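You operate a simulated robot arm through the tools that you are given. There is no shell and no other tool. Be economical: measure what you need, move in short steps, check, and stop when the job is done.

You run a simulated two-armed robot. Do the job below in one go: nothing can be reset, and whatever is moved stays where it is left.

TASK
Hold the grey pipe stub, sand its edge smooth, then clamp it in the vice.
Fine: the brown sanding block goes back. Set down upright: sanding block, pipe stub. What is to be rubbed or washed off counts as gone when no trace of it is left.

It is judged by the outcome, as a careful person would: the job done as asked, and still so three seconds after it is handed in. It fails if anything else is knocked over, pushed out of place, dropped, spilled or broken.

THE ROBOT
Two 7-joint arms with fingered hands on one trunk, on a base that drives. Base frame: it is fixed to the floor where the robot stands at the start and does not move with it; the origin is under the middle of the robot, x ahead of it, y to its left, z up; the surface under the hand at the start is at about z = 880. Lengths are in mm, angles in degrees, forces in N, time in s.
The left shoulder is at the start at [30, 119, 1094], the right one opposite. With the tool pointing down near the work surface each hand reaches from about 380 to 780 mm from the robot's upright axis, wherever it stands, measured 20 degrees to its own side. Places, roughly: bed of the pipe vice [500, 400, 1000]; pipe vice [500, 400, 1000]. Payload 3.8 kg a hand.
The TCP of each hand is the grasp point between the finger pads, 25 mm short of the fingertips. In the tool frame z runs along the fingers and y along their closing line. The gripper opens to 88 mm. The gripper's body begins 29 mm behind the TCP. The gripper is a hand of 4 fingers: y runs from the thumb to the fingers, the wrist lies at [-13, -106, -174] in the tool frame.
Orientation is that of the tool frame in the base frame, as [roll, pitch, yaw] about the fixed x, y, z axes, in that order (R = Rz(yaw) Ry(pitch) Rx(roll)). With the fingers straight down and the wrist toward the robot, the tool's x, y and z point along [0, 1, 0], [1, 0, 0] and [0, 0, -1] of the base frame.

THE INTERFACE
- The arms move only by the tool arm_command. It takes "left_series", "right_series" or both (then of equal length, played together; a hand with none holds still); each is a list that holds one entry, the list of rows, each a list of 6 numbers: the shift along the tool's x, y, z in mm, then the turn, a rotation vector about the tool's x, y, z in degrees. In form: [[[dx, dy, dz, rx, ry, rz], ...]]. A call has 1 to 20 rows; each row shifts and turns the commanded pose from where the row before left it, along the tool's axes as they then stand. Each row takes 0.2 s and may step no farther than 50 mm and 8.6 degrees from the row before; otherwise, the whole call is refused. A pose out of reach is approached as far as the arm can. The call stops where the force on the tool passes 40 N (or 10 N more than at its start, if that is more) or the arm is blocked; 0.2 s more then pass. In this call time passes only in rows, and 0.2 s behind the last. It gives the time, the measured TCP pose, the force on the tool (base axes), the opening and the grip force at its end, in the units of the frame above (readings bear some noise), with the torque about the TCP (base axes, N m) and any sound that the robot's microphone picked up, and new pictures: "views" is both (left out), scene, wrist or none (wrist: the cameras of the hands that moved).
- Cameras (640 x 400 px; columns grow to the right, rows downward): "scene" is now at [65, 28.7, 1638.1]; the picture's right is [0.39, -0.92, 0.00], its down [-0.67, -0.29, -0.68] and it looks along [0.62, 0.27, -0.73] (base axes); focal length 261 px, centre (320, 200). "left" rides on the left gripper at [-64, -83, -98] in its tool frame; the picture's right is [-0.62, -0.37, 0.69], its down [0.71, -0.63, 0.30] and it looks along [0.32, 0.68, 0.65] (tool axes); focal length 265 px, centre (320, 200). "right" rides on the right gripper at [64, -83, -98] in its tool frame; the picture's right is [-0.62, 0.37, -0.69], its down [-0.71, -0.63, 0.30] and it looks along [-0.32, 0.68, 0.65] (tool axes); focal length 265 px, centre (320, 200). There is no depth. A picture from a camera that has moved, and an enlarged one, comes with that camera's place and axes in the base frame and with its lens. The place of the scene camera against the robot may be out by one fixed shift of up to 18 mm in any direction.
- move_column(by): slides the trunk up (or, below 0, down) by that many mm; the arms and the scene camera ride with it, the base frame stays. It gives what a move gives, with no picture.
- steer(legs): drives the robot by 1 to 6 legs, each [ahead, left, turn to the left] in mm, mm and degrees, along the robot's own axes; the way and the turn of a leg run together, so that a leg with both is an arc; at most 1500 mm and 180 degrees a leg. The arms and the cameras ride along, it lands a little off, and it stops where it bumps. It gives what a move gives, and a new picture of the scene camera.
- curl_fingers(index, middle, ring, thumb_bend, thumb_turn, hand): sets how far each is bent, from 0 (flat) to 1 (curled in); at 0.3 the hand is open as for a grip, at 0.7 the pads meet at the TCP. One left out holds its place. A second passes; each finger stops where it meets its share of the squeeze, and holds until it gets a number again. It is the only way to open and close the hand. It gives what a move gives, with no picture; readings hold the bend of each and the force on the fingers (four entries, about 0 where the hand has none), thumb and palm. thumb_turn goes from beside the hand (0) to across from the fingers (1), as for a grip.
- pan_tilt(pan, tilt): turns the head with the scene camera to pan (to the left, within 120 degrees either way) and tilt (down, from -29 to 69), counted from straight ahead of the robot. It gives what a move gives, and a new picture of the scene camera.
- zoom(camera, box): a new picture of the part [left, top, right, bottom] of that camera's present view, enlarged. The clock stands still meanwhile.
- finish_job(): hands the job in; it is judged then, once.

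Go step by step. Nothing tells you exact positions but the pictures and the camera data: compare them with the known pose of the tool, close in by small moves and look again before you grip or let go. The budget is 120 turns and 260 pictures, counting those below and the enlarged ones. Unless the task says otherwise, let go and move clear before handing in, and close with one line.

The tools are called after ">>>" as name(argument=value, ...) on one line, values as JSON. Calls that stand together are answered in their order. arm_command: Moves the arms, as the interface text tells. Its arguments: {"type":"object","properties":{"left_series":{"type":"array"},"right_series":{"type":"array"},"views":{"type":"string","enum":["both","scene","wrist","none"]}},"required":[]} The other tools are called the same way: move_column (by) slides the trunk up or down; curl_fingers (index, middle, ring, thumb_bend, thumb_turn, hand) moves the fingers one by one; steer (legs) drives the base; pan_tilt (pan, tilt) turns the head that bears the scene camera; zoom (camera, box) takes an enlarged picture of a part of a camera's view; finish_job () hands the job in.

At the start:

```text
time_s: 0.0
left_tool_pos: [418.5, 419.8, 1258.9]
left_tool_rot: [180.0, 0.0, 89.9]
left_ft_force: [0.1, 0.1, 0.0]
left_torque: [0.0, -0.04, -0.01]
left_gripper_width: 87.6
left_gripper_force: 0.1
left_shape: jaw
left_bend: [0.3, 0.3, 0.3, 0.3, 0.98]
left_finger forces: [0.0, 0.0, 0.0, 0.0, 0.0, 0.0]
right_tool_pos: [480.5, -45.5, 1282.9]
right_tool_rot: [180.0, 0.0, 90.0]
right_ft_force: [0.4, 0.5, -0.6]
right_torque: [-0.01, -0.01, 0.02]
right_gripper_width: 87.5
right_gripper_force: 0.1
right_shape: jaw
right_bend: [0.3, 0.3, 0.3, 0.3, 0.98]
right_finger forces: [0.0, 0.1, 0.1, 0.0, 0.0, 0.1]
trunk travel left (down, up): [-250.0, 340.0]
robot x, y, heading: [2.2, -0.2, -0.1]
head pan, tilt: [23.2, 47.2]
```

scene: 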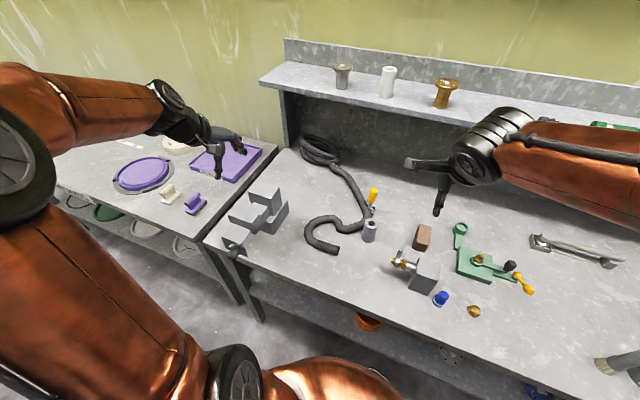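
right: 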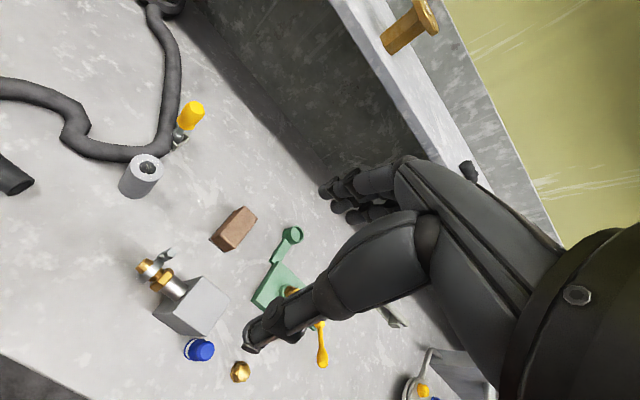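
left: 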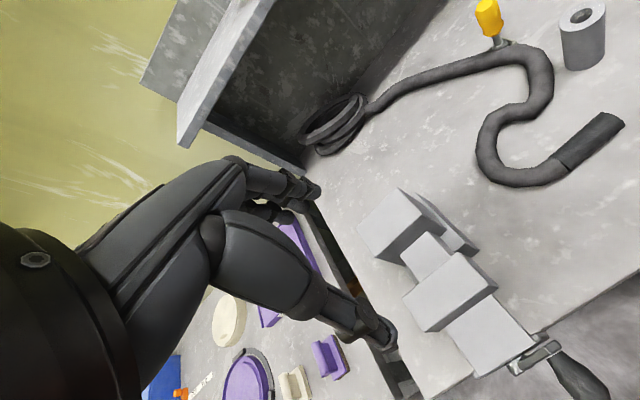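

I see the grey pipe stub near [620, 85], the brown block near [680, -90] and the vice on the left near [500, 400]. First I'll look closely at each.

>>> zoom(camera="scene", box=[330, 180, 450, 255])

>>> zoom(camera="scene", box=[200, 170, 320, 265])

>>> zoom(camera="left", box=[340, 170, 640, 400])

>>> zoom(camera="right", box=[100, 130, 280, 270])

```text
5.33 times, centred on (390, 218) of scene
camera zoom: at [65.0, 28.7, 1638.1], right [0.39, -0.92, 0.0], down [-0.67, -0.29, -0.68], along [0.62, 0.27, -0.73], focal length 1392 px, centre (-53, 107)
```

zoom: 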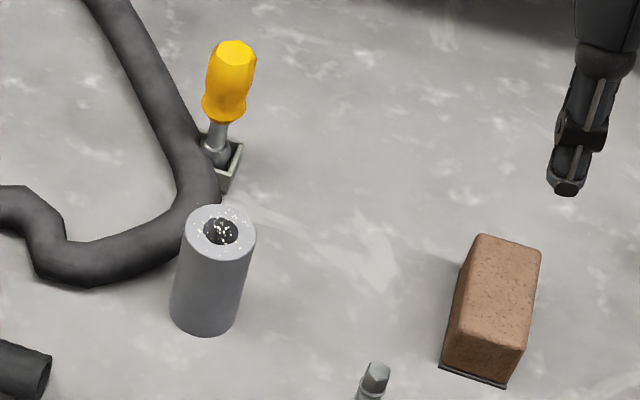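

```text
4.21 times, centred on (260, 218) of scene
camera zoom: at [65.0, 28.7, 1638.1], right [0.39, -0.92, 0.0], down [-0.67, -0.29, -0.68], along [0.62, 0.27, -0.73], focal length 1099 px, centre (573, 126)
```

zoom: 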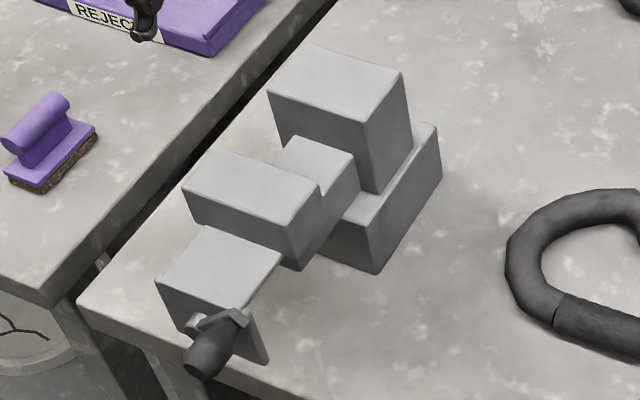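

```text
1.74 times, centred on (490, 285) of left
camera zoom: at [336.3, 355.4, 1358.6], right [-0.37, -0.62, -0.69], down [-0.63, 0.71, -0.3], along [0.68, 0.32, -0.65], focal length 462 px, centre (24, 52)
```

zoom: 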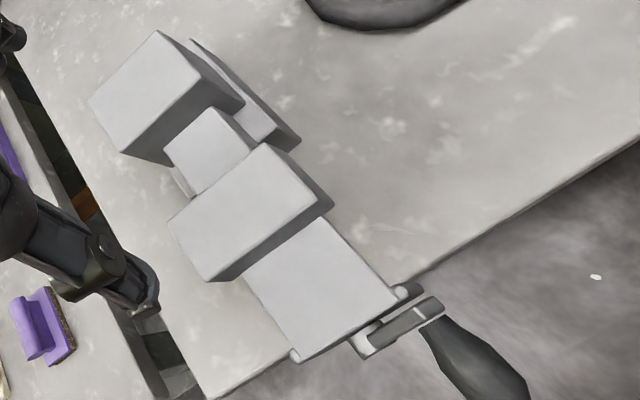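

```text
2.86 times, centred on (190, 200) of right
camera zoom: at [397.8, 18.1, 1381.3], right [0.37, -0.62, 0.69], down [-0.63, -0.71, -0.3], along [0.68, -0.32, -0.65], focal length 758 px, centre (691, 200)
```

zoom: 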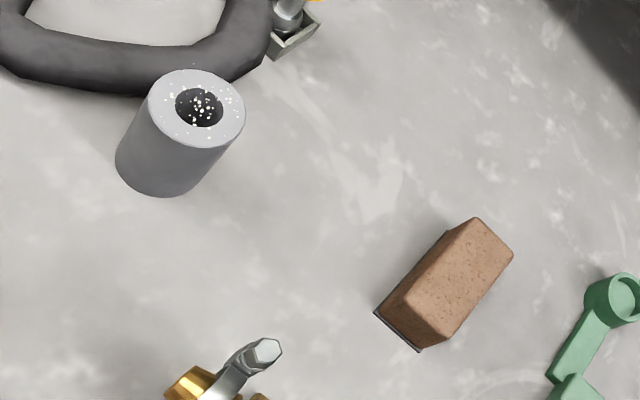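

The stub stands at about [602, 86] (42 mm across, top about z 960), and the block is at about x 620–695, y −106…−67. I'll turn the right hand so its fingers close along y, then bring it toward the block to look.

>>> arm_command(right_series=[[[0, 0, 0, 0, 0, -8.5], [0, 0, 0, 0, 0, -8.5], [0, 0, 0, 0, 0, -8.5], [0, 0, 0, 0, 0, -8.5], [0, 0, 0, 0, 0, -8.5], [0, 0, 0, 0, 0, -8.5], [0, 0, 0, 0, 0, -8.5], [0, 0, 0, 0, 0, -8.5], [0, 0, 0, 0, 0, -8.5], [0, 0, 0, 0, 0, -8.5], [0, 0, 0, 0, 0, -5], [-36, -8, 32, 0, 0, 0], [-36, -8, 32, 0, 0, 0], [-36, -8, 32, 0, 0, 0], [-36, -8, 32, 0, 0, 0], [-33, -8, 32, 0, 0, 0]]])

```text
time_s: 3.4
left_tool_pos: [420.1, 418.9, 1258.4]
left_tool_rot: [-180.0, 0.0, 90.0]
left_ft_force: [-0.6, -0.8, -0.3]
left_torque: [-0.02, 0.03, 0.0]
left_gripper_width: 87.5
left_gripper_force: 0.0
left_shape: jaw
left_bend: [0.3, 0.3, 0.3, 0.3, 0.98]
left_finger forces: [0.0, 0.0, 0.1, 0.0, 0.0, 0.0]
right_tool_pos: [638.3, -85.0, 1119.2]
right_tool_rot: [-180.0, 0.0, -179.9]
right_ft_force: [-0.5, -1.0, 0.3]
right_torque: [0.03, -0.03, 0.01]
right_gripper_width: 88.0
right_gripper_force: 0.0
right_shape: jaw
right_bend: [0.3, 0.3, 0.3, 0.3, 0.98]
right_finger forces: [0.0, 0.1, 0.0, 0.0, 0.0, 0.0]
right hand out of reach, approached as far as the arm can: row 16
trunk travel left (down, up): [-250.0, 340.0]
robot x, y, heading: [-0.7, 3.2, -0.1]
head pan, tilt: [23.2, 47.2]
camera scene: at [65.1, 28.3, 1638.1], right [0.39, -0.92, 0.0], down [-0.67, -0.29, -0.68], along [0.62, 0.27, -0.73], focal length 261 px, centre (320, 200)
camera right: at [574.9, -169.7, 1218.4], right [0.62, 0.37, 0.69], down [0.72, -0.63, -0.3], along [0.32, 0.68, -0.65], focal length 265 px, centre (320, 200)
```

scene: 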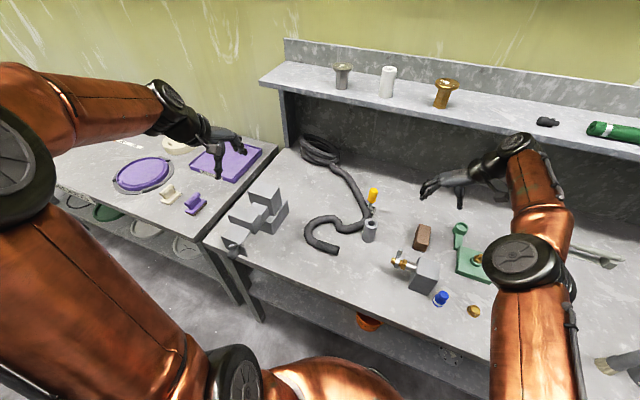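
right: 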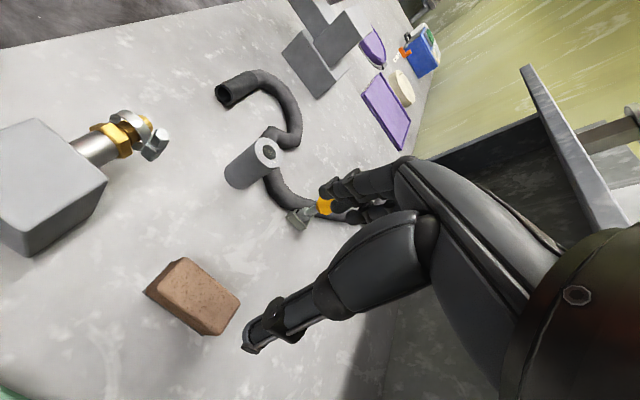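

The right arm is at its reach limit here, so I need to move the base nearer. I'll look down first to see the clearance to the bench.

>>> pan_tilt(pan=0, tilt=69)

>>> zoom(camera="right", box=[100, 100, 340, 350])

```text
time_s: 4.3
left_tool_pos: [420.4, 419.9, 1258.6]
left_tool_rot: [-180.0, 0.1, 90.1]
left_ft_force: [-0.5, 0.4, 0.5]
left_torque: [0.0, 0.0, -0.02]
left_gripper_width: 87.5
left_gripper_force: 0.1
left_shape: jaw
left_bend: [0.3, 0.3, 0.3, 0.3, 0.98]
left_finger forces: [0.0, 0.1, 0.0, 0.0, 0.0, 0.0]
right_tool_pos: [639.2, -84.6, 1120.6]
right_tool_rot: [179.9, 0.0, 180.0]
right_ft_force: [-0.9, 0.5, 0.5]
right_torque: [-0.02, 0.05, 0.01]
right_gripper_width: 87.8
right_gripper_force: 0.0
right_shape: jaw
right_bend: [0.3, 0.3, 0.3, 0.3, 0.98]
right_finger forces: [0.0, 0.0, 0.0, 0.0, 0.1, 0.0]
trunk travel left (down, up): [-250.0, 340.0]
robot x, y, heading: [1.0, 0.4, 0.3]
head pan, tilt: [0.0, 68.8]
camera scene: at [48.2, -2.4, 1612.4], right [0.0, -1.0, 0.0], down [-0.93, 0.0, -0.36], along [0.36, 0.0, -0.93], focal length 261 px, centre (320, 200)
```

scene: 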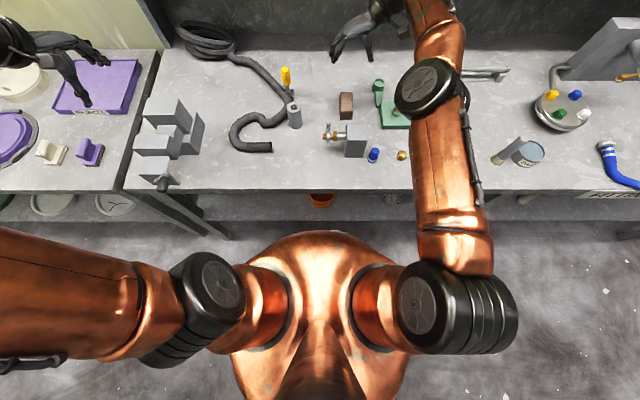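

```text
1.60 times, centred on (220, 225) of right
camera zoom: at [575.1, -169.4, 1218.5], right [0.62, 0.37, 0.69], down [0.71, -0.63, -0.3], along [0.32, 0.68, -0.65], focal length 425 px, centre (480, 160)
```

zoom: 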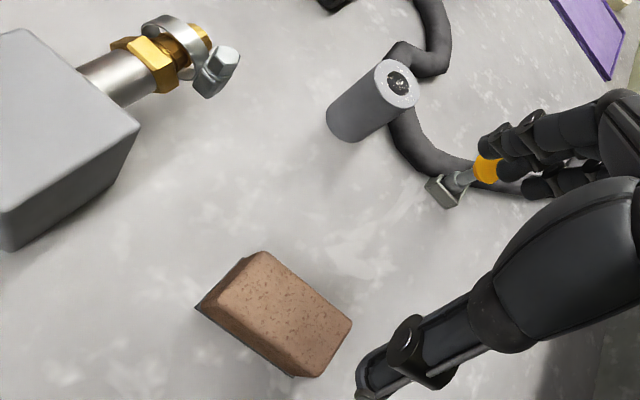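

The block is just beyond the comfortable reach. The bench edge is at about x 355 with room ahead of the base, so I'll drive forward a little.

>>> steer(legs=[[80, 0, 0]])

```text
time_s: 5.3
left_tool_pos: [503.1, 419.6, 1258.0]
left_tool_rot: [-179.9, -0.1, 90.0]
left_ft_force: [0.2, 0.2, 0.3]
left_torque: [0.04, 0.05, -0.01]
left_gripper_width: 87.7
left_gripper_force: 0.2
left_shape: jaw
left_bend: [0.3, 0.3, 0.3, 0.3, 0.98]
left_finger forces: [0.1, 0.0, 0.0, 0.0, 0.2, 0.0]
right_tool_pos: [721.2, -84.2, 1119.3]
right_tool_rot: [-179.9, -0.1, -180.0]
right_ft_force: [-0.2, 0.0, 0.2]
right_torque: [-0.04, 0.03, 0.0]
right_gripper_width: 87.5
right_gripper_force: 0.0
right_shape: jaw
right_bend: [0.3, 0.3, 0.3, 0.3, 0.98]
right_finger forces: [0.0, 0.1, 0.0, 0.1, 0.0, 0.0]
trunk travel left (down, up): [-250.0, 340.0]
robot x, y, heading: [81.6, -0.3, 0.1]
head pan, tilt: [0.0, 68.8]
camera scene: at [130.8, -2.6, 1612.3], right [0.0, -1.0, 0.0], down [-0.93, 0.0, -0.36], along [0.36, 0.0, -0.93], focal length 261 px, centre (320, 200)
```

scene: 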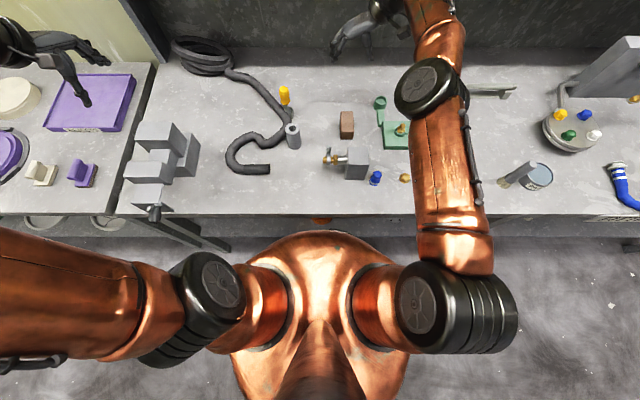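

Now reach is fine. I'll position the right hand above the block and measure it.

>>> arm_command(right_series=[[[32, 0, 10, 0, 0, 0], [32, 0, 10, 0, 0, 0]]], views="none")

>>> zoom(camera="right", box=[100, 180, 340, 330])

>>> zoom(camera="scene", box=[260, 70, 380, 190])

>>> zoom(camera="scene", box=[110, 100, 230, 230])

```text
time_s: 5.9
left_tool_pos: [501.1, 421.5, 1257.3]
left_tool_rot: [-180.0, 0.0, 90.0]
left_ft_force: [0.4, -0.3, 0.8]
left_torque: [0.03, -0.01, -0.02]
left_gripper_width: 87.4
left_gripper_force: 0.0
left_shape: jaw
left_bend: [0.3, 0.3, 0.3, 0.3, 0.98]
left_finger forces: [0.0, 0.0, 0.0, 0.1, 0.1, 0.0]
right_tool_pos: [655.9, -84.2, 1100.0]
right_tool_rot: [180.0, 0.1, -180.0]
right_ft_force: [-0.7, -0.1, -0.3]
right_torque: [0.0, -0.01, -0.01]
right_gripper_width: 87.8
right_gripper_force: 0.1
right_shape: jaw
right_bend: [0.3, 0.3, 0.3, 0.3, 0.98]
right_finger forces: [0.0, 0.0, 0.0, 0.0, 0.0, 0.0]
trunk travel left (down, up): [-250.0, 340.0]
robot x, y, heading: [79.5, -1.2, 0.0]
head pan, tilt: [0.0, 68.8]
```

```text
2.67 times, centred on (220, 255) of right
camera zoom: at [591.9, -168.3, 1198.5], right [0.62, 0.37, 0.69], down [0.71, -0.63, -0.3], along [0.33, 0.68, -0.65], focal length 708 px, centre (587, 53)
```

zoom: 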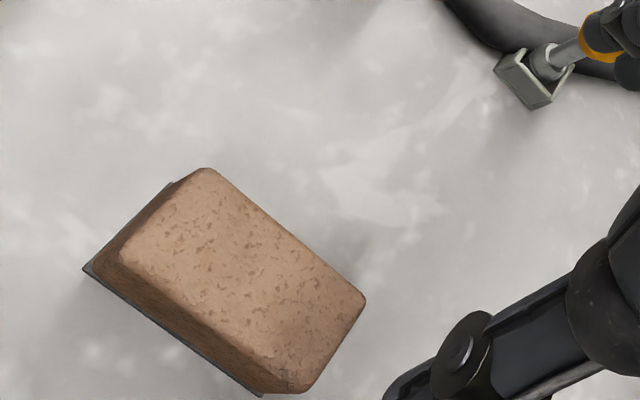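

```text
3.33 times, centred on (320, 130) of scene
camera zoom: at [129.1, -1.6, 1612.3], right [0.0, -1.0, 0.0], down [-0.93, 0.0, -0.36], along [0.36, 0.0, -0.93], focal length 870 px, centre (320, 433)
```

zoom: 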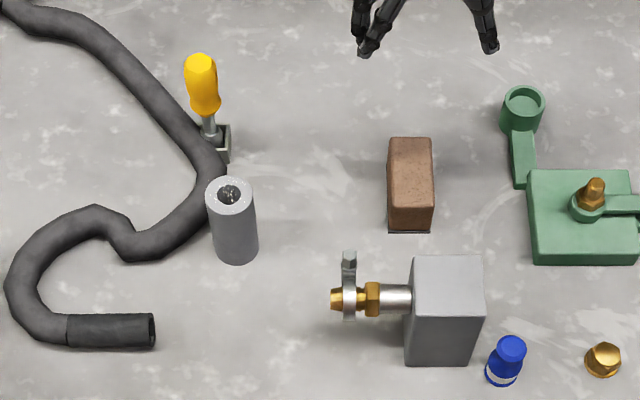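

```text
3.08 times, centred on (170, 165) of scene
camera zoom: at [129.1, -1.6, 1612.3], right [0.0, -1.0, 0.0], down [-0.93, 0.0, -0.36], along [0.36, 0.0, -0.93], focal length 803 px, centre (782, 308)
```

zoom: 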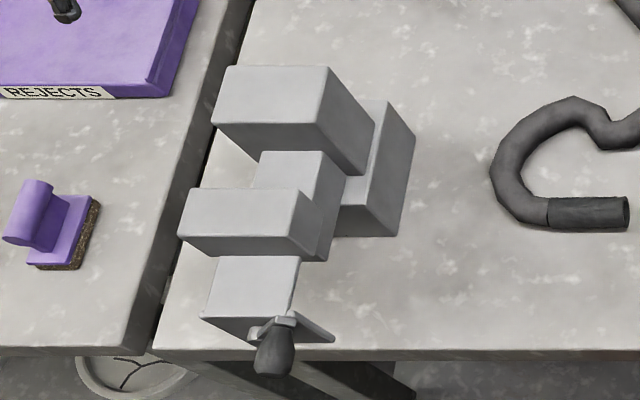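

The block spans x 618–703, y −110…−70, with its top at about z 925, so its centre is [661, −90]. I'll lower the right hand around it.

>>> arm_command(right_series=[[[-3, -3, 45, 0, 0, 0], [-2, -2.5, 45, 0, 0, 0], [0, 0, 40, 0, 0, 0], [0, 0, 30, 0, 0, 0]]])

```text
time_s: 6.9
left_tool_pos: [501.6, 420.5, 1259.1]
left_tool_rot: [180.0, 0.0, 90.1]
left_ft_force: [-0.9, 0.3, 0.0]
left_torque: [0.0, 0.0, 0.01]
left_gripper_width: 87.3
left_gripper_force: 0.0
left_shape: jaw
left_bend: [0.3, 0.3, 0.3, 0.3, 0.98]
left_finger forces: [0.1, 0.0, 0.1, 0.0, 0.0, 0.0]
right_tool_pos: [661.9, -89.7, 939.8]
right_tool_rot: [-179.9, -0.1, 179.9]
right_ft_force: [0.2, 0.1, 0.6]
right_torque: [0.03, -0.01, 0.0]
right_gripper_width: 87.8
right_gripper_force: 0.0
right_shape: jaw
right_bend: [0.3, 0.3, 0.3, 0.3, 0.98]
right_finger forces: [0.1, 0.0, 0.0, 0.0, 0.1, 0.0]
trunk travel left (down, up): [-250.0, 340.0]
robot x, y, heading: [82.5, 5.2, -0.0]
head pan, tilt: [0.0, 68.8]
camera scene: at [128.9, -2.6, 1612.3], right [0.0, -1.0, 0.0], down [-0.93, 0.0, -0.36], along [0.36, 0.0, -0.93], focal length 261 px, centre (320, 200)
camera right: at [597.8, -174.1, 1037.9], right [0.62, 0.37, 0.69], down [0.71, -0.63, -0.3], along [0.32, 0.68, -0.65], focal length 265 px, centre (320, 200)
```

scene: 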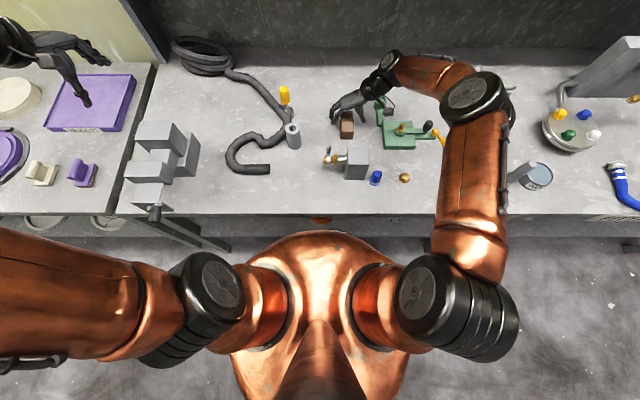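
right: 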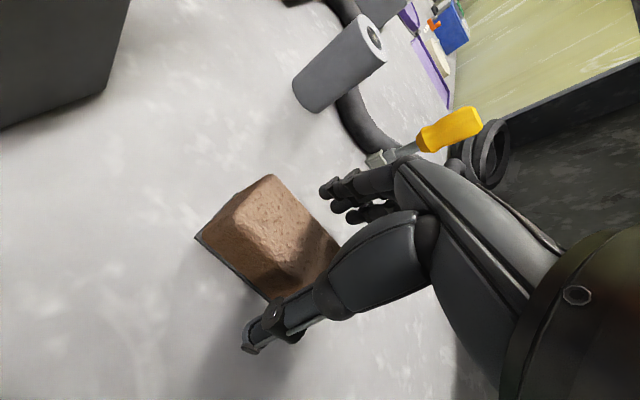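

The hand straddles the block. I'll go 20 mm lower and close.

>>> arm_command(right_series=[[[0, 0, 20, 0, 0, 0]]], views="none")

>>> curl_fingers(hand="right", index=0.6, middle=0.6, ring=0.6, thumb_bend=0.6)

>>> zoom(camera="right", box=[140, 100, 460, 360])

```text
time_s: 7.3
left_tool_pos: [500.6, 420.0, 1258.2]
left_tool_rot: [-180.0, 0.1, 89.9]
left_ft_force: [0.1, 0.0, 0.1]
left_torque: [0.01, 0.01, -0.01]
left_gripper_width: 87.5
left_gripper_force: 0.0
left_shape: jaw
left_bend: [0.3, 0.3, 0.3, 0.3, 0.98]
left_finger forces: [0.1, 0.1, 0.1, 0.0, 0.0, 0.0]
right_tool_pos: [661.2, -90.5, 918.9]
right_tool_rot: [-179.9, 0.0, -180.0]
right_ft_force: [0.1, -0.1, 0.4]
right_torque: [0.0, 0.02, 0.02]
right_gripper_width: 87.7
right_gripper_force: 0.1
right_shape: jaw
right_bend: [0.3, 0.3, 0.3, 0.3, 0.98]
right_finger forces: [0.1, 0.0, 0.0, 0.0, 0.0, 0.0]
trunk travel left (down, up): [-250.0, 340.0]
robot x, y, heading: [81.9, 0.8, -0.0]
head pan, tilt: [0.0, 68.8]
```

```text
time_s: 8.3
left_tool_pos: [499.9, 421.4, 1258.8]
left_tool_rot: [-180.0, 0.0, 90.0]
left_ft_force: [0.4, 1.0, 0.4]
left_torque: [-0.01, 0.0, -0.01]
left_gripper_width: 87.7
left_gripper_force: 0.0
left_shape: jaw
left_bend: [0.3, 0.3, 0.3, 0.3, 0.98]
left_finger forces: [0.0, 0.0, 0.1, 0.1, 0.0, 0.0]
right_tool_pos: [661.4, -90.6, 920.7]
right_tool_rot: [180.0, 0.0, 180.0]
right_ft_force: [-0.2, 0.2, -0.7]
right_torque: [0.0, -0.01, -0.01]
right_gripper_width: 35.9
right_gripper_force: 8.5
right_shape: fingers
right_bend: [0.54, 0.56, 0.57, 0.52, 0.96]
right_finger forces: [3.4, 2.8, 2.1, 0.0, 8.1, 0.0]
trunk travel left (down, up): [-250.0, 340.0]
robot x, y, heading: [83.7, 4.0, -0.3]
head pan, tilt: [0.0, 68.8]
```

```text
1.54 times, centred on (300, 230) of right
camera zoom: at [597.4, -174.1, 1018.3], right [0.62, 0.37, 0.69], down [0.71, -0.63, -0.3], along [0.32, 0.68, -0.65], focal length 408 px, centre (351, 154)
```

zoom: 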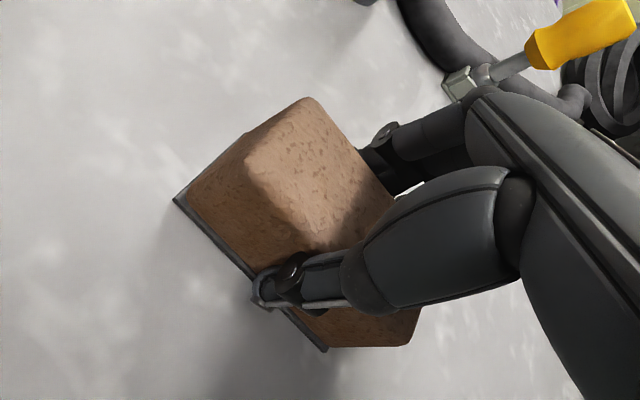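

The block is gripped. I'll firm up the grip, then turn the left hand to a side-grip pose (palm facing right, 25° down) and bring it over the stub.

>>> curl_fingers(hand="right", index=0.7, middle=0.7, ring=0.7, thumb_bend=0.7)

>>> arm_command(left_series=[[[0, 0, 0, 0, -8.125, 0], [0, 0, 0, 0, -8.125, 0], [0, 0, 0, 0, -8.125, 0], [0, 0, 0, 0, -8.125, 0], [0, 0, 0, 0, -8.125, 0], [0, 0, 0, 0, -8.125, 0], [0, 0, 0, 0, -8.125, 0], [0, 0, 0, 0, -8.125, 0], [-19.4, 14.3, 41.5, 0, 0, 0], [-19.4, 14.3, 41.5, 0, 0, 0], [-19.4, 14.3, 41.5, 0, 0, 0], [-19.4, 14.3, 41.5, 0, 0, 0], [-19.4, 14.3, 41.5, 0, 0, 0], [-19.4, 14.3, 41.5, 0, 0, 0], [-19.4, 14.3, 41.5, 0, 0, 0]]])

```text
time_s: 9.3
left_tool_pos: [500.9, 420.6, 1259.2]
left_tool_rot: [-179.9, 0.0, 90.0]
left_ft_force: [0.2, 0.8, -0.6]
left_torque: [-0.01, -0.01, -0.03]
left_gripper_width: 87.4
left_gripper_force: 0.1
left_shape: jaw
left_bend: [0.3, 0.3, 0.3, 0.3, 0.98]
left_finger forces: [0.1, 0.0, 0.0, 0.0, 0.1, 0.1]
right_tool_pos: [661.0, -90.2, 920.1]
right_tool_rot: [-180.0, 0.0, 180.0]
right_ft_force: [-0.3, 1.1, 1.3]
right_torque: [0.05, 0.01, -0.02]
right_gripper_width: 35.2
right_gripper_force: 16.8
right_shape: fingers
right_bend: [0.58, 0.62, 0.63, 0.52, 0.94]
right_finger forces: [7.0, 6.0, 4.3, 0.0, 16.8, 0.0]
trunk travel left (down, up): [-250.0, 340.0]
robot x, y, heading: [81.2, -1.4, 0.1]
head pan, tilt: [0.0, 68.8]
```

```text
time_s: 12.5
left_tool_pos: [599.9, 98.5, 1259.9]
left_tool_rot: [-179.7, 64.9, 90.3]
left_ft_force: [-1.0, -0.1, -0.5]
left_torque: [0.04, 0.01, -0.03]
left_gripper_width: 87.8
left_gripper_force: 0.0
left_shape: jaw
left_bend: [0.3, 0.3, 0.3, 0.3, 0.98]
left_finger forces: [0.1, 0.0, 0.0, 0.0, 0.0, 0.0]
right_tool_pos: [661.9, -90.2, 921.4]
right_tool_rot: [179.8, 0.0, 180.0]
right_ft_force: [-1.1, -0.4, 2.5]
right_torque: [0.02, 0.0, 0.01]
right_gripper_width: 35.4
right_gripper_force: 16.8
right_shape: fingers
right_bend: [0.59, 0.63, 0.64, 0.52, 0.94]
right_finger forces: [7.0, 5.7, 4.1, 0.1, 16.8, 0.0]
trunk travel left (down, up): [-250.0, 340.0]
robot x, y, heading: [79.8, -0.6, 0.1]
head pan, tilt: [0.0, 68.8]
camera scene: at [128.6, -3.6, 1612.3], right [0.0, -1.0, 0.0], down [-0.93, 0.0, -0.36], along [0.36, 0.0, -0.93], focal length 261 px, centre (320, 200)
camera left: at [517.0, 159.5, 1360.7], right [-0.37, -0.89, 0.27], down [-0.63, 0.03, -0.78], along [0.68, -0.45, -0.57], focal length 265 px, centre (320, 200)
```

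scene: 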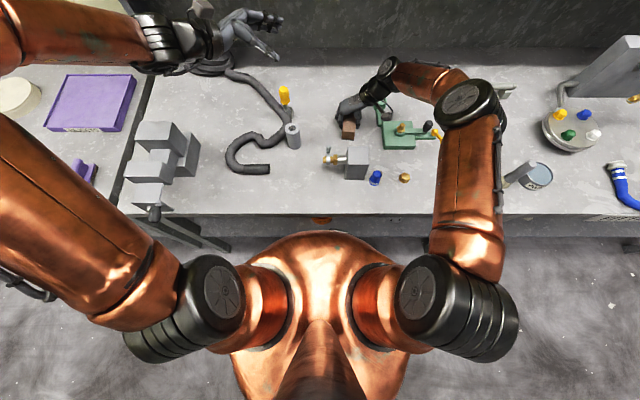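
left: 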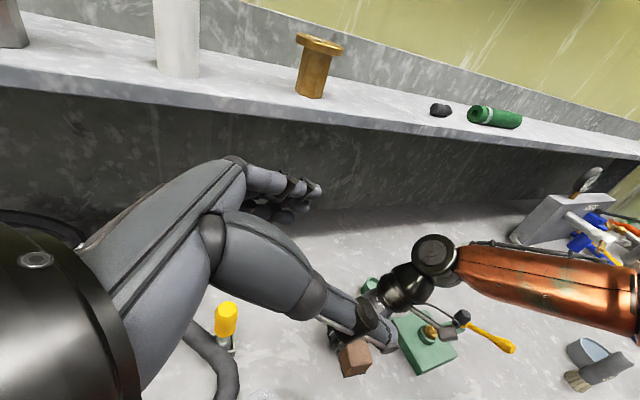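

The left hand is directly above the stub in the side-grip pose. I'll come down to just above it and look.

>>> arm_command(left_series=[[[41.7, 0, 19.5, 0, 0, 0], [41.7, 0, 19.5, 0, 0, 0], [41.7, 0, 19.5, 0, 0, 0], [41.7, 0, 19.5, 0, 0, 0], [41.7, 0, 19.5, 0, 0, 0]]])

>>> zoom(camera="scene", box=[120, 40, 360, 220])

```text
time_s: 13.7
left_tool_pos: [602.4, 100.3, 1030.2]
left_tool_rot: [179.8, 65.0, 89.8]
left_ft_force: [0.4, 0.4, -0.4]
left_torque: [-0.02, -0.01, -0.01]
left_gripper_width: 87.5
left_gripper_force: 0.1
left_shape: jaw
left_bend: [0.3, 0.3, 0.3, 0.3, 0.98]
left_finger forces: [0.0, 0.0, 0.0, 0.0, 0.1, 0.0]
right_tool_pos: [662.0, -89.5, 920.7]
right_tool_rot: [-180.0, 0.0, -180.0]
right_ft_force: [-0.1, 0.2, 0.9]
right_torque: [0.05, 0.0, -0.01]
right_gripper_width: 35.6
right_gripper_force: 16.3
right_shape: fingers
right_bend: [0.59, 0.63, 0.64, 0.52, 0.94]
right_finger forces: [7.1, 5.6, 4.1, 0.0, 16.6, 0.0]
trunk travel left (down, up): [-250.0, 340.0]
robot x, y, heading: [81.7, 3.5, 0.0]
head pan, tilt: [0.0, 68.8]
camera scene: at [128.6, -2.3, 1612.3], right [0.0, -1.0, 0.0], down [-0.93, 0.0, -0.36], along [0.36, 0.0, -0.93], focal length 261 px, centre (320, 200)
camera left: at [517.4, 161.4, 1129.9], right [-0.37, -0.89, 0.27], down [-0.63, 0.03, -0.78], along [0.68, -0.45, -0.57], focal length 265 px, centre (320, 200)
```

scene: 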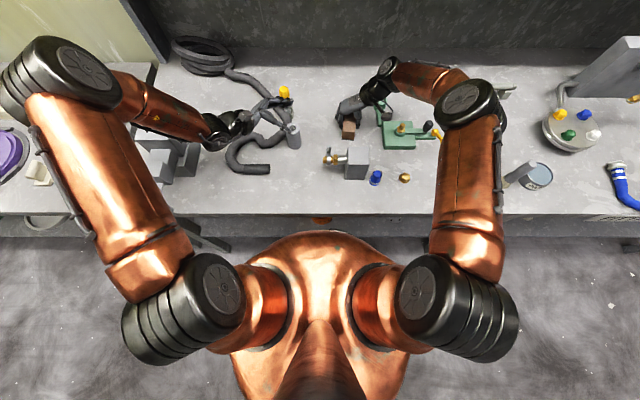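
left: 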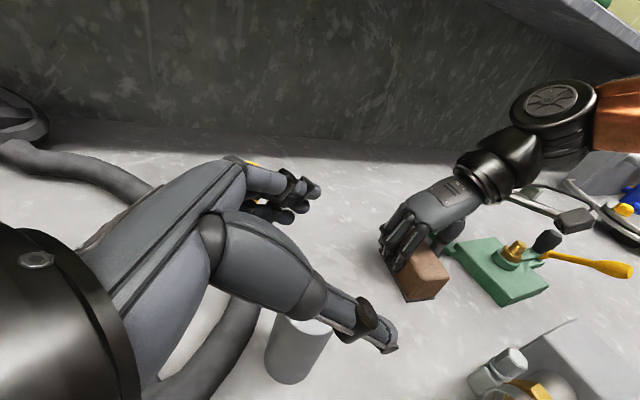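

```text
2.22 times, centred on (240, 130) of scene
camera zoom: at [128.6, -2.3, 1612.3], right [0.0, -1.0, 0.0], down [-0.93, 0.0, -0.36], along [0.36, 0.0, -0.93], focal length 580 px, centre (498, 356)
```

zoom: 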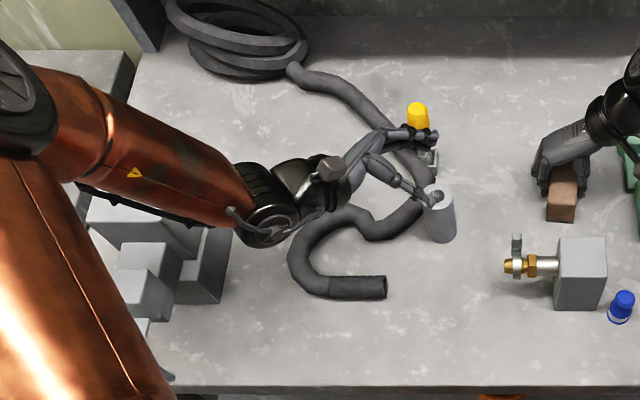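

The left forearm would pass low over the vice if I lower from here. Raising the trunk makes the arm come down more steeply, so I'll do that; the block rises with it in the right hand.

>>> move_column(by=220)

>>> zoom(camera="right", box=[0, 0, 640, 400])

>>> zoom(camera="scene", box=[0, 0, 640, 400])

```text
time_s: 16.1
left_tool_pos: [601.9, 99.5, 1249.1]
left_tool_rot: [179.9, 65.1, 89.9]
left_ft_force: [0.0, -0.1, -0.2]
left_torque: [-0.01, 0.04, 0.0]
left_gripper_width: 87.7
left_gripper_force: 0.0
left_shape: jaw
left_bend: [0.3, 0.3, 0.3, 0.3, 0.98]
left_finger forces: [0.0, 0.1, 0.0, 0.0, 0.1, 0.0]
right_tool_pos: [661.0, -91.3, 1140.3]
right_tool_rot: [180.0, 0.0, 180.0]
right_ft_force: [-0.5, 0.7, -1.1]
right_torque: [0.02, 0.0, 0.01]
right_gripper_width: 35.3
right_gripper_force: 16.3
right_shape: fingers
right_bend: [0.59, 0.63, 0.64, 0.52, 0.94]
right_finger forces: [6.8, 5.5, 4.1, 0.1, 16.3, 0.0]
trunk travel left (down, up): [-470.0, 120.0]
robot x, y, heading: [78.2, 2.2, 0.1]
head pan, tilt: [0.0, 68.8]
```

```text
1.00 times, centred on (320, 200) of right (not enlarged: the box is as wide or as high as the picture)
camera zoom: at [597.7, -174.2, 1238.0], right [0.62, 0.37, 0.69], down [0.71, -0.63, -0.3], along [0.32, 0.68, -0.65], focal length 265 px, centre (320, 200)
```

zoom: 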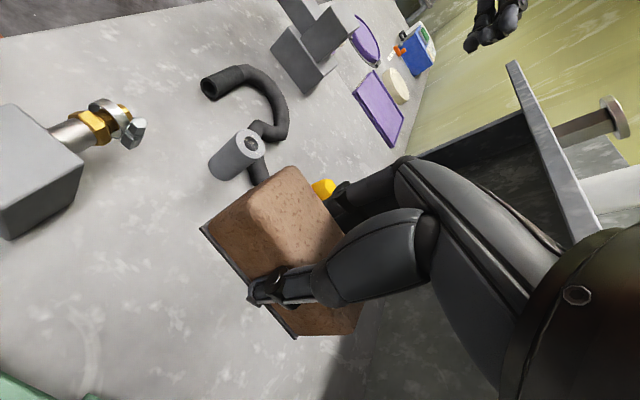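

```text
1.00 times, centred on (320, 200) of scene (not enlarged: the box is as wide or as high as the picture)
camera zoom: at [128.8, -2.6, 1832.2], right [0.0, -1.0, 0.0], down [-0.93, 0.0, -0.36], along [0.36, 0.0, -0.93], focal length 261 px, centre (320, 200)
```

zoom: 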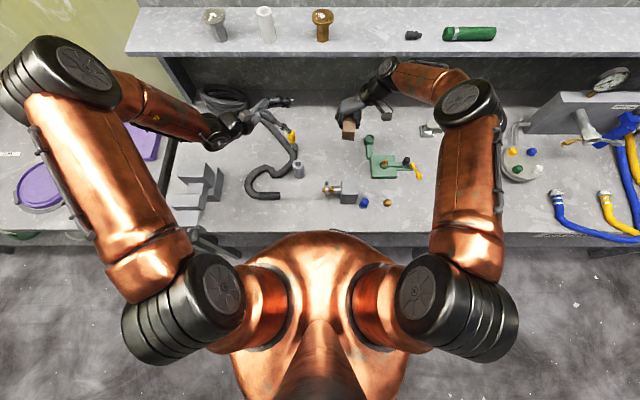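

The block is held level and the stub reads [600, 85] again. I'll lower the left hand halfway and check the forearm over the vice.

>>> arm_command(left_series=[[[37.9, 0, 17.7, 0, 0, 0], [37.9, 0, 17.7, 0, 0, 0], [37.9, 0, 17.7, 0, 0, 0], [37.9, 0, 17.7, 0, 0, 0], [37.9, 0, 17.7, 0, 0, 0]]])

>>> zoom(camera="right", box=[160, 0, 480, 200])

```text
time_s: 17.3
left_tool_pos: [602.2, 101.6, 1040.0]
left_tool_rot: [179.8, 65.0, 89.8]
left_ft_force: [0.6, -0.3, -0.8]
left_torque: [0.01, 0.0, 0.03]
left_gripper_width: 87.7
left_gripper_force: 0.0
left_shape: jaw
left_bend: [0.3, 0.3, 0.3, 0.3, 0.98]
left_finger forces: [0.1, 0.1, 0.0, 0.1, 0.0, 0.0]
right_tool_pos: [661.7, -90.2, 1139.9]
right_tool_rot: [179.9, 0.0, 180.0]
right_ft_force: [-1.0, 0.5, -1.2]
right_torque: [-0.04, 0.05, -0.02]
right_gripper_width: 35.5
right_gripper_force: 16.3
right_shape: fingers
right_bend: [0.59, 0.63, 0.64, 0.52, 0.94]
right_finger forces: [6.7, 5.5, 4.0, 0.0, 16.3, 0.0]
trunk travel left (down, up): [-470.0, 120.0]
robot x, y, heading: [80.9, 2.0, 0.0]
head pan, tilt: [0.0, 68.8]
camera scene: at [128.8, -2.4, 1832.3], right [0.0, -1.0, 0.0], down [-0.93, 0.0, -0.36], along [0.36, 0.0, -0.93], focal length 261 px, centre (320, 200)
camera left: at [517.3, 162.1, 1140.7], right [-0.37, -0.89, 0.27], down [-0.63, 0.03, -0.78], along [0.68, -0.46, -0.57], focal length 265 px, centre (320, 200)
```

scene: 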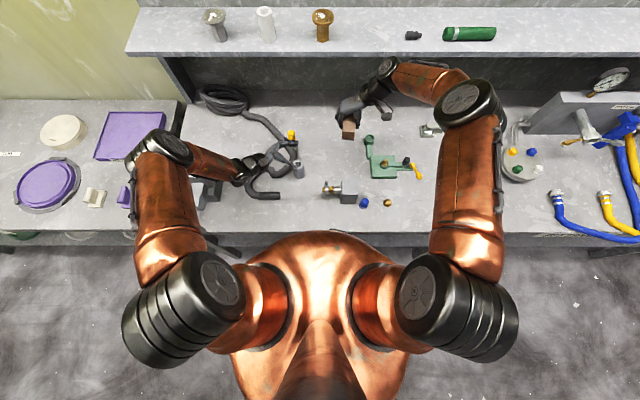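
left: 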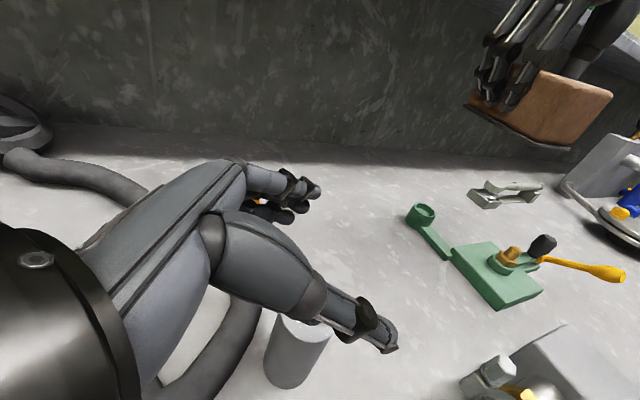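

```text
2.00 times, centred on (320, 100) of right
camera zoom: at [597.8, -173.9, 1238.2], right [0.62, 0.37, 0.69], down [0.71, -0.63, -0.3], along [0.32, 0.68, -0.65], focal length 531 px, centre (320, 400)
```

zoom: 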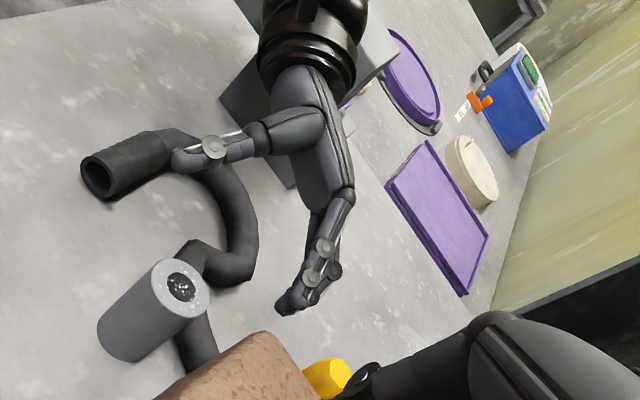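

The forearm is now well above the vice. I'll descend around the stub in steps.

>>> arm_command(left_series=[[[36.2, -1, 17, 0, 0, 0], [36.2, -1, 17, 0, 0, 0]]], views="wrist")

>>> zoom(camera="right", box=[160, 50, 400, 200])

>>> zoom(camera="scene", box=[160, 80, 360, 220])

```text
time_s: 17.9
left_tool_pos: [599.6, 98.9, 959.7]
left_tool_rot: [180.0, 64.8, 89.9]
left_ft_force: [-0.2, -0.5, 0.0]
left_torque: [0.01, 0.0, -0.01]
left_gripper_width: 87.8
left_gripper_force: 0.2
left_shape: jaw
left_bend: [0.3, 0.3, 0.3, 0.3, 0.98]
left_finger forces: [0.0, 0.1, 0.0, 0.1, 0.1, 0.0]
right_tool_pos: [661.5, -91.1, 1140.4]
right_tool_rot: [-179.9, 0.0, 179.9]
right_ft_force: [0.4, -0.2, -1.7]
right_torque: [0.01, -0.02, 0.0]
right_gripper_width: 35.5
right_gripper_force: 16.7
right_shape: fingers
right_bend: [0.59, 0.63, 0.64, 0.52, 0.94]
right_finger forces: [6.8, 5.5, 4.1, 0.0, 16.2, 0.0]
trunk travel left (down, up): [-470.0, 120.0]
robot x, y, heading: [82.3, -0.0, 0.1]
head pan, tilt: [0.0, 68.8]
camera left: at [515.3, 161.2, 1061.4], right [-0.37, -0.89, 0.27], down [-0.63, 0.03, -0.78], along [0.68, -0.45, -0.57], focal length 265 px, centre (320, 200)
```

left: 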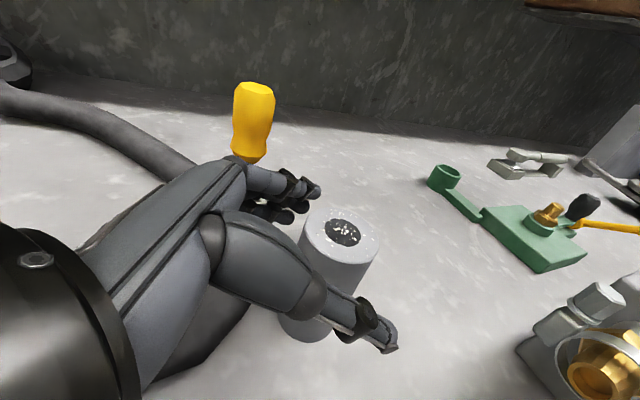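

```text
2.67 times, centred on (280, 125) of right
camera zoom: at [597.6, -174.3, 1238.2], right [0.62, 0.37, 0.69], down [0.71, -0.63, -0.3], along [0.32, 0.68, -0.65], focal length 708 px, centre (427, 400)
```

zoom: 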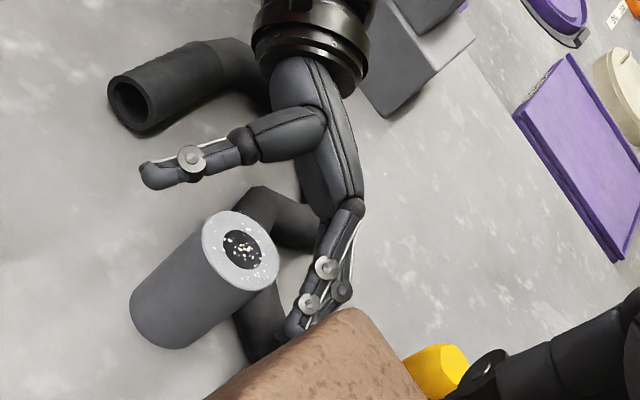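

```text
2.86 times, centred on (260, 150) of scene
camera zoom: at [128.6, -3.0, 1832.3], right [0.0, -1.0, 0.0], down [-0.93, 0.0, -0.36], along [0.36, 0.0, -0.93], focal length 746 px, centre (491, 343)
```

zoom: 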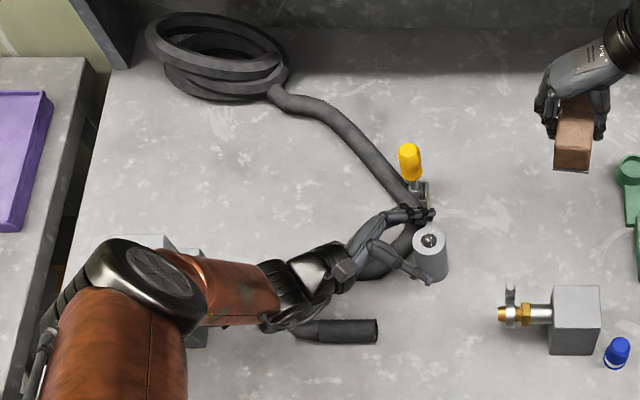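

The stub sits between thumb and fingers near the tips, as intended. I'll go the last 34 mm down, 4 mm deeper, then close.

>>> arm_command(left_series=[[[14.5, 1, 9, 0, 0, 0], [14.5, 1, 9, 0, 0, 0]]], views="wrist")

>>> zoom(camera="right", box=[160, 50, 400, 200])

```text
time_s: 18.5
left_tool_pos: [601.6, 95.4, 926.8]
left_tool_rot: [179.9, 64.9, 89.9]
left_ft_force: [1.2, -0.8, 0.0]
left_torque: [0.04, -0.01, -0.03]
left_gripper_width: 87.8
left_gripper_force: 0.1
left_shape: jaw
left_bend: [0.3, 0.3, 0.3, 0.3, 0.98]
left_finger forces: [0.0, 0.0, 0.0, 0.1, 0.1, 0.0]
right_tool_pos: [662.5, -90.4, 1140.0]
right_tool_rot: [180.0, 0.1, 179.9]
right_ft_force: [-0.1, 0.6, -0.3]
right_torque: [0.03, 0.0, 0.0]
right_gripper_width: 35.2
right_gripper_force: 16.3
right_shape: fingers
right_bend: [0.59, 0.63, 0.64, 0.52, 0.94]
right_finger forces: [6.9, 5.4, 4.1, 0.0, 16.2, 0.0]
trunk travel left (down, up): [-470.0, 120.0]
robot x, y, heading: [81.7, 0.4, -0.1]
head pan, tilt: [0.0, 68.8]
camera left: at [517.8, 157.1, 1028.1], right [-0.37, -0.89, 0.27], down [-0.63, 0.03, -0.78], along [0.68, -0.45, -0.57], focal length 265 px, centre (320, 200)
```

left: 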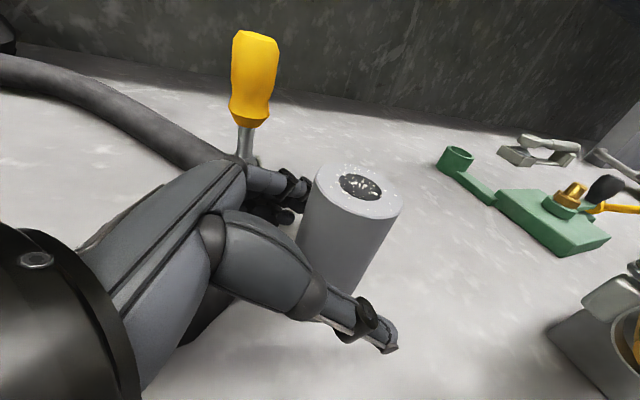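

```text
2.67 times, centred on (280, 125) of right
camera zoom: at [597.5, -174.7, 1238.2], right [0.62, 0.37, 0.69], down [0.71, -0.63, -0.3], along [0.32, 0.68, -0.65], focal length 708 px, centre (427, 400)
```

zoom: 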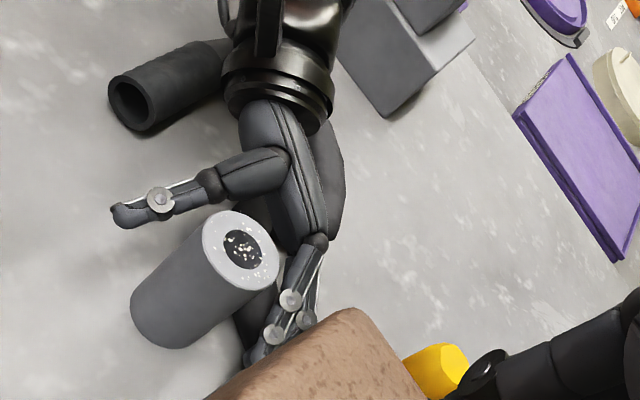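

The stub is centred between thumb and fingers with its top fully clear. I'll close the left hand gently.

>>> curl_fingers(hand="left", index=0.6, middle=0.6, ring=0.6, thumb_bend=0.6)

>>> zoom(camera="left", box=[160, 100, 480, 360])

>>> zoom(camera="right", box=[160, 50, 400, 200])

```text
time_s: 19.5
left_tool_pos: [601.1, 96.2, 926.8]
left_tool_rot: [-179.8, 65.0, 90.3]
left_ft_force: [0.1, -0.5, 0.3]
left_torque: [0.01, -0.04, 0.0]
left_gripper_width: 35.1
left_gripper_force: 7.3
left_shape: fingers
left_bend: [0.55, 0.56, 0.57, 0.52, 0.96]
left_finger forces: [3.0, 2.8, 2.1, 0.0, 7.4, 0.1]
right_tool_pos: [661.7, -90.6, 1140.2]
right_tool_rot: [-180.0, 0.0, 180.0]
right_ft_force: [0.0, -0.6, -0.7]
right_torque: [0.02, 0.01, 0.0]
right_gripper_width: 35.6
right_gripper_force: 16.6
right_shape: fingers
right_bend: [0.59, 0.63, 0.64, 0.52, 0.94]
right_finger forces: [6.8, 5.6, 3.9, 0.0, 16.2, 0.0]
trunk travel left (down, up): [-470.0, 120.0]
robot x, y, heading: [77.7, 0.9, 0.1]
head pan, tilt: [0.0, 68.8]
```

```text
1.54 times, centred on (320, 230) of left
camera zoom: at [517.7, 157.4, 1028.0], right [-0.37, -0.89, 0.27], down [-0.63, 0.03, -0.78], along [0.68, -0.45, -0.57], focal length 408 px, centre (320, 154)
```

zoom: 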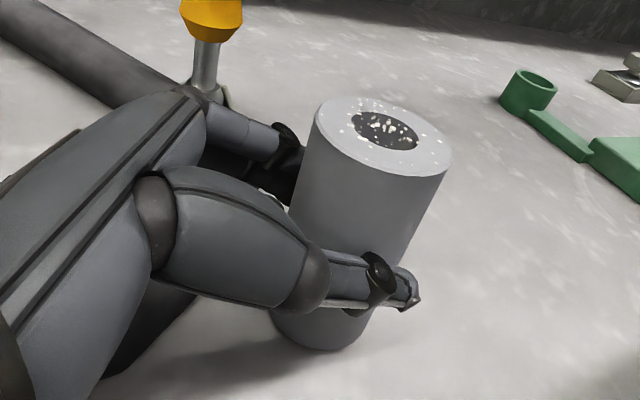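

```text
2.67 times, centred on (280, 125) of right
camera zoom: at [597.6, -174.2, 1238.2], right [0.62, 0.37, 0.69], down [0.71, -0.63, -0.3], along [0.32, 0.68, -0.65], focal length 708 px, centre (427, 400)
```

zoom: 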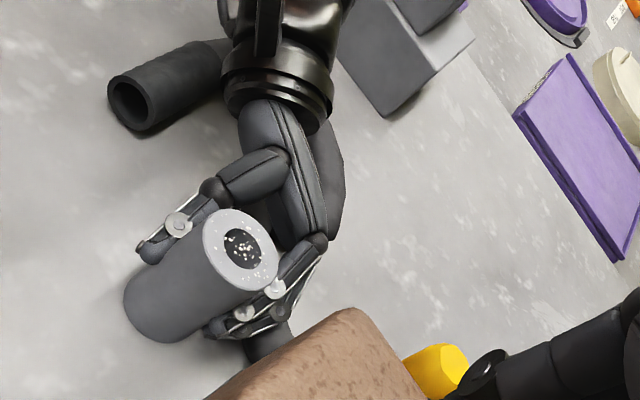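

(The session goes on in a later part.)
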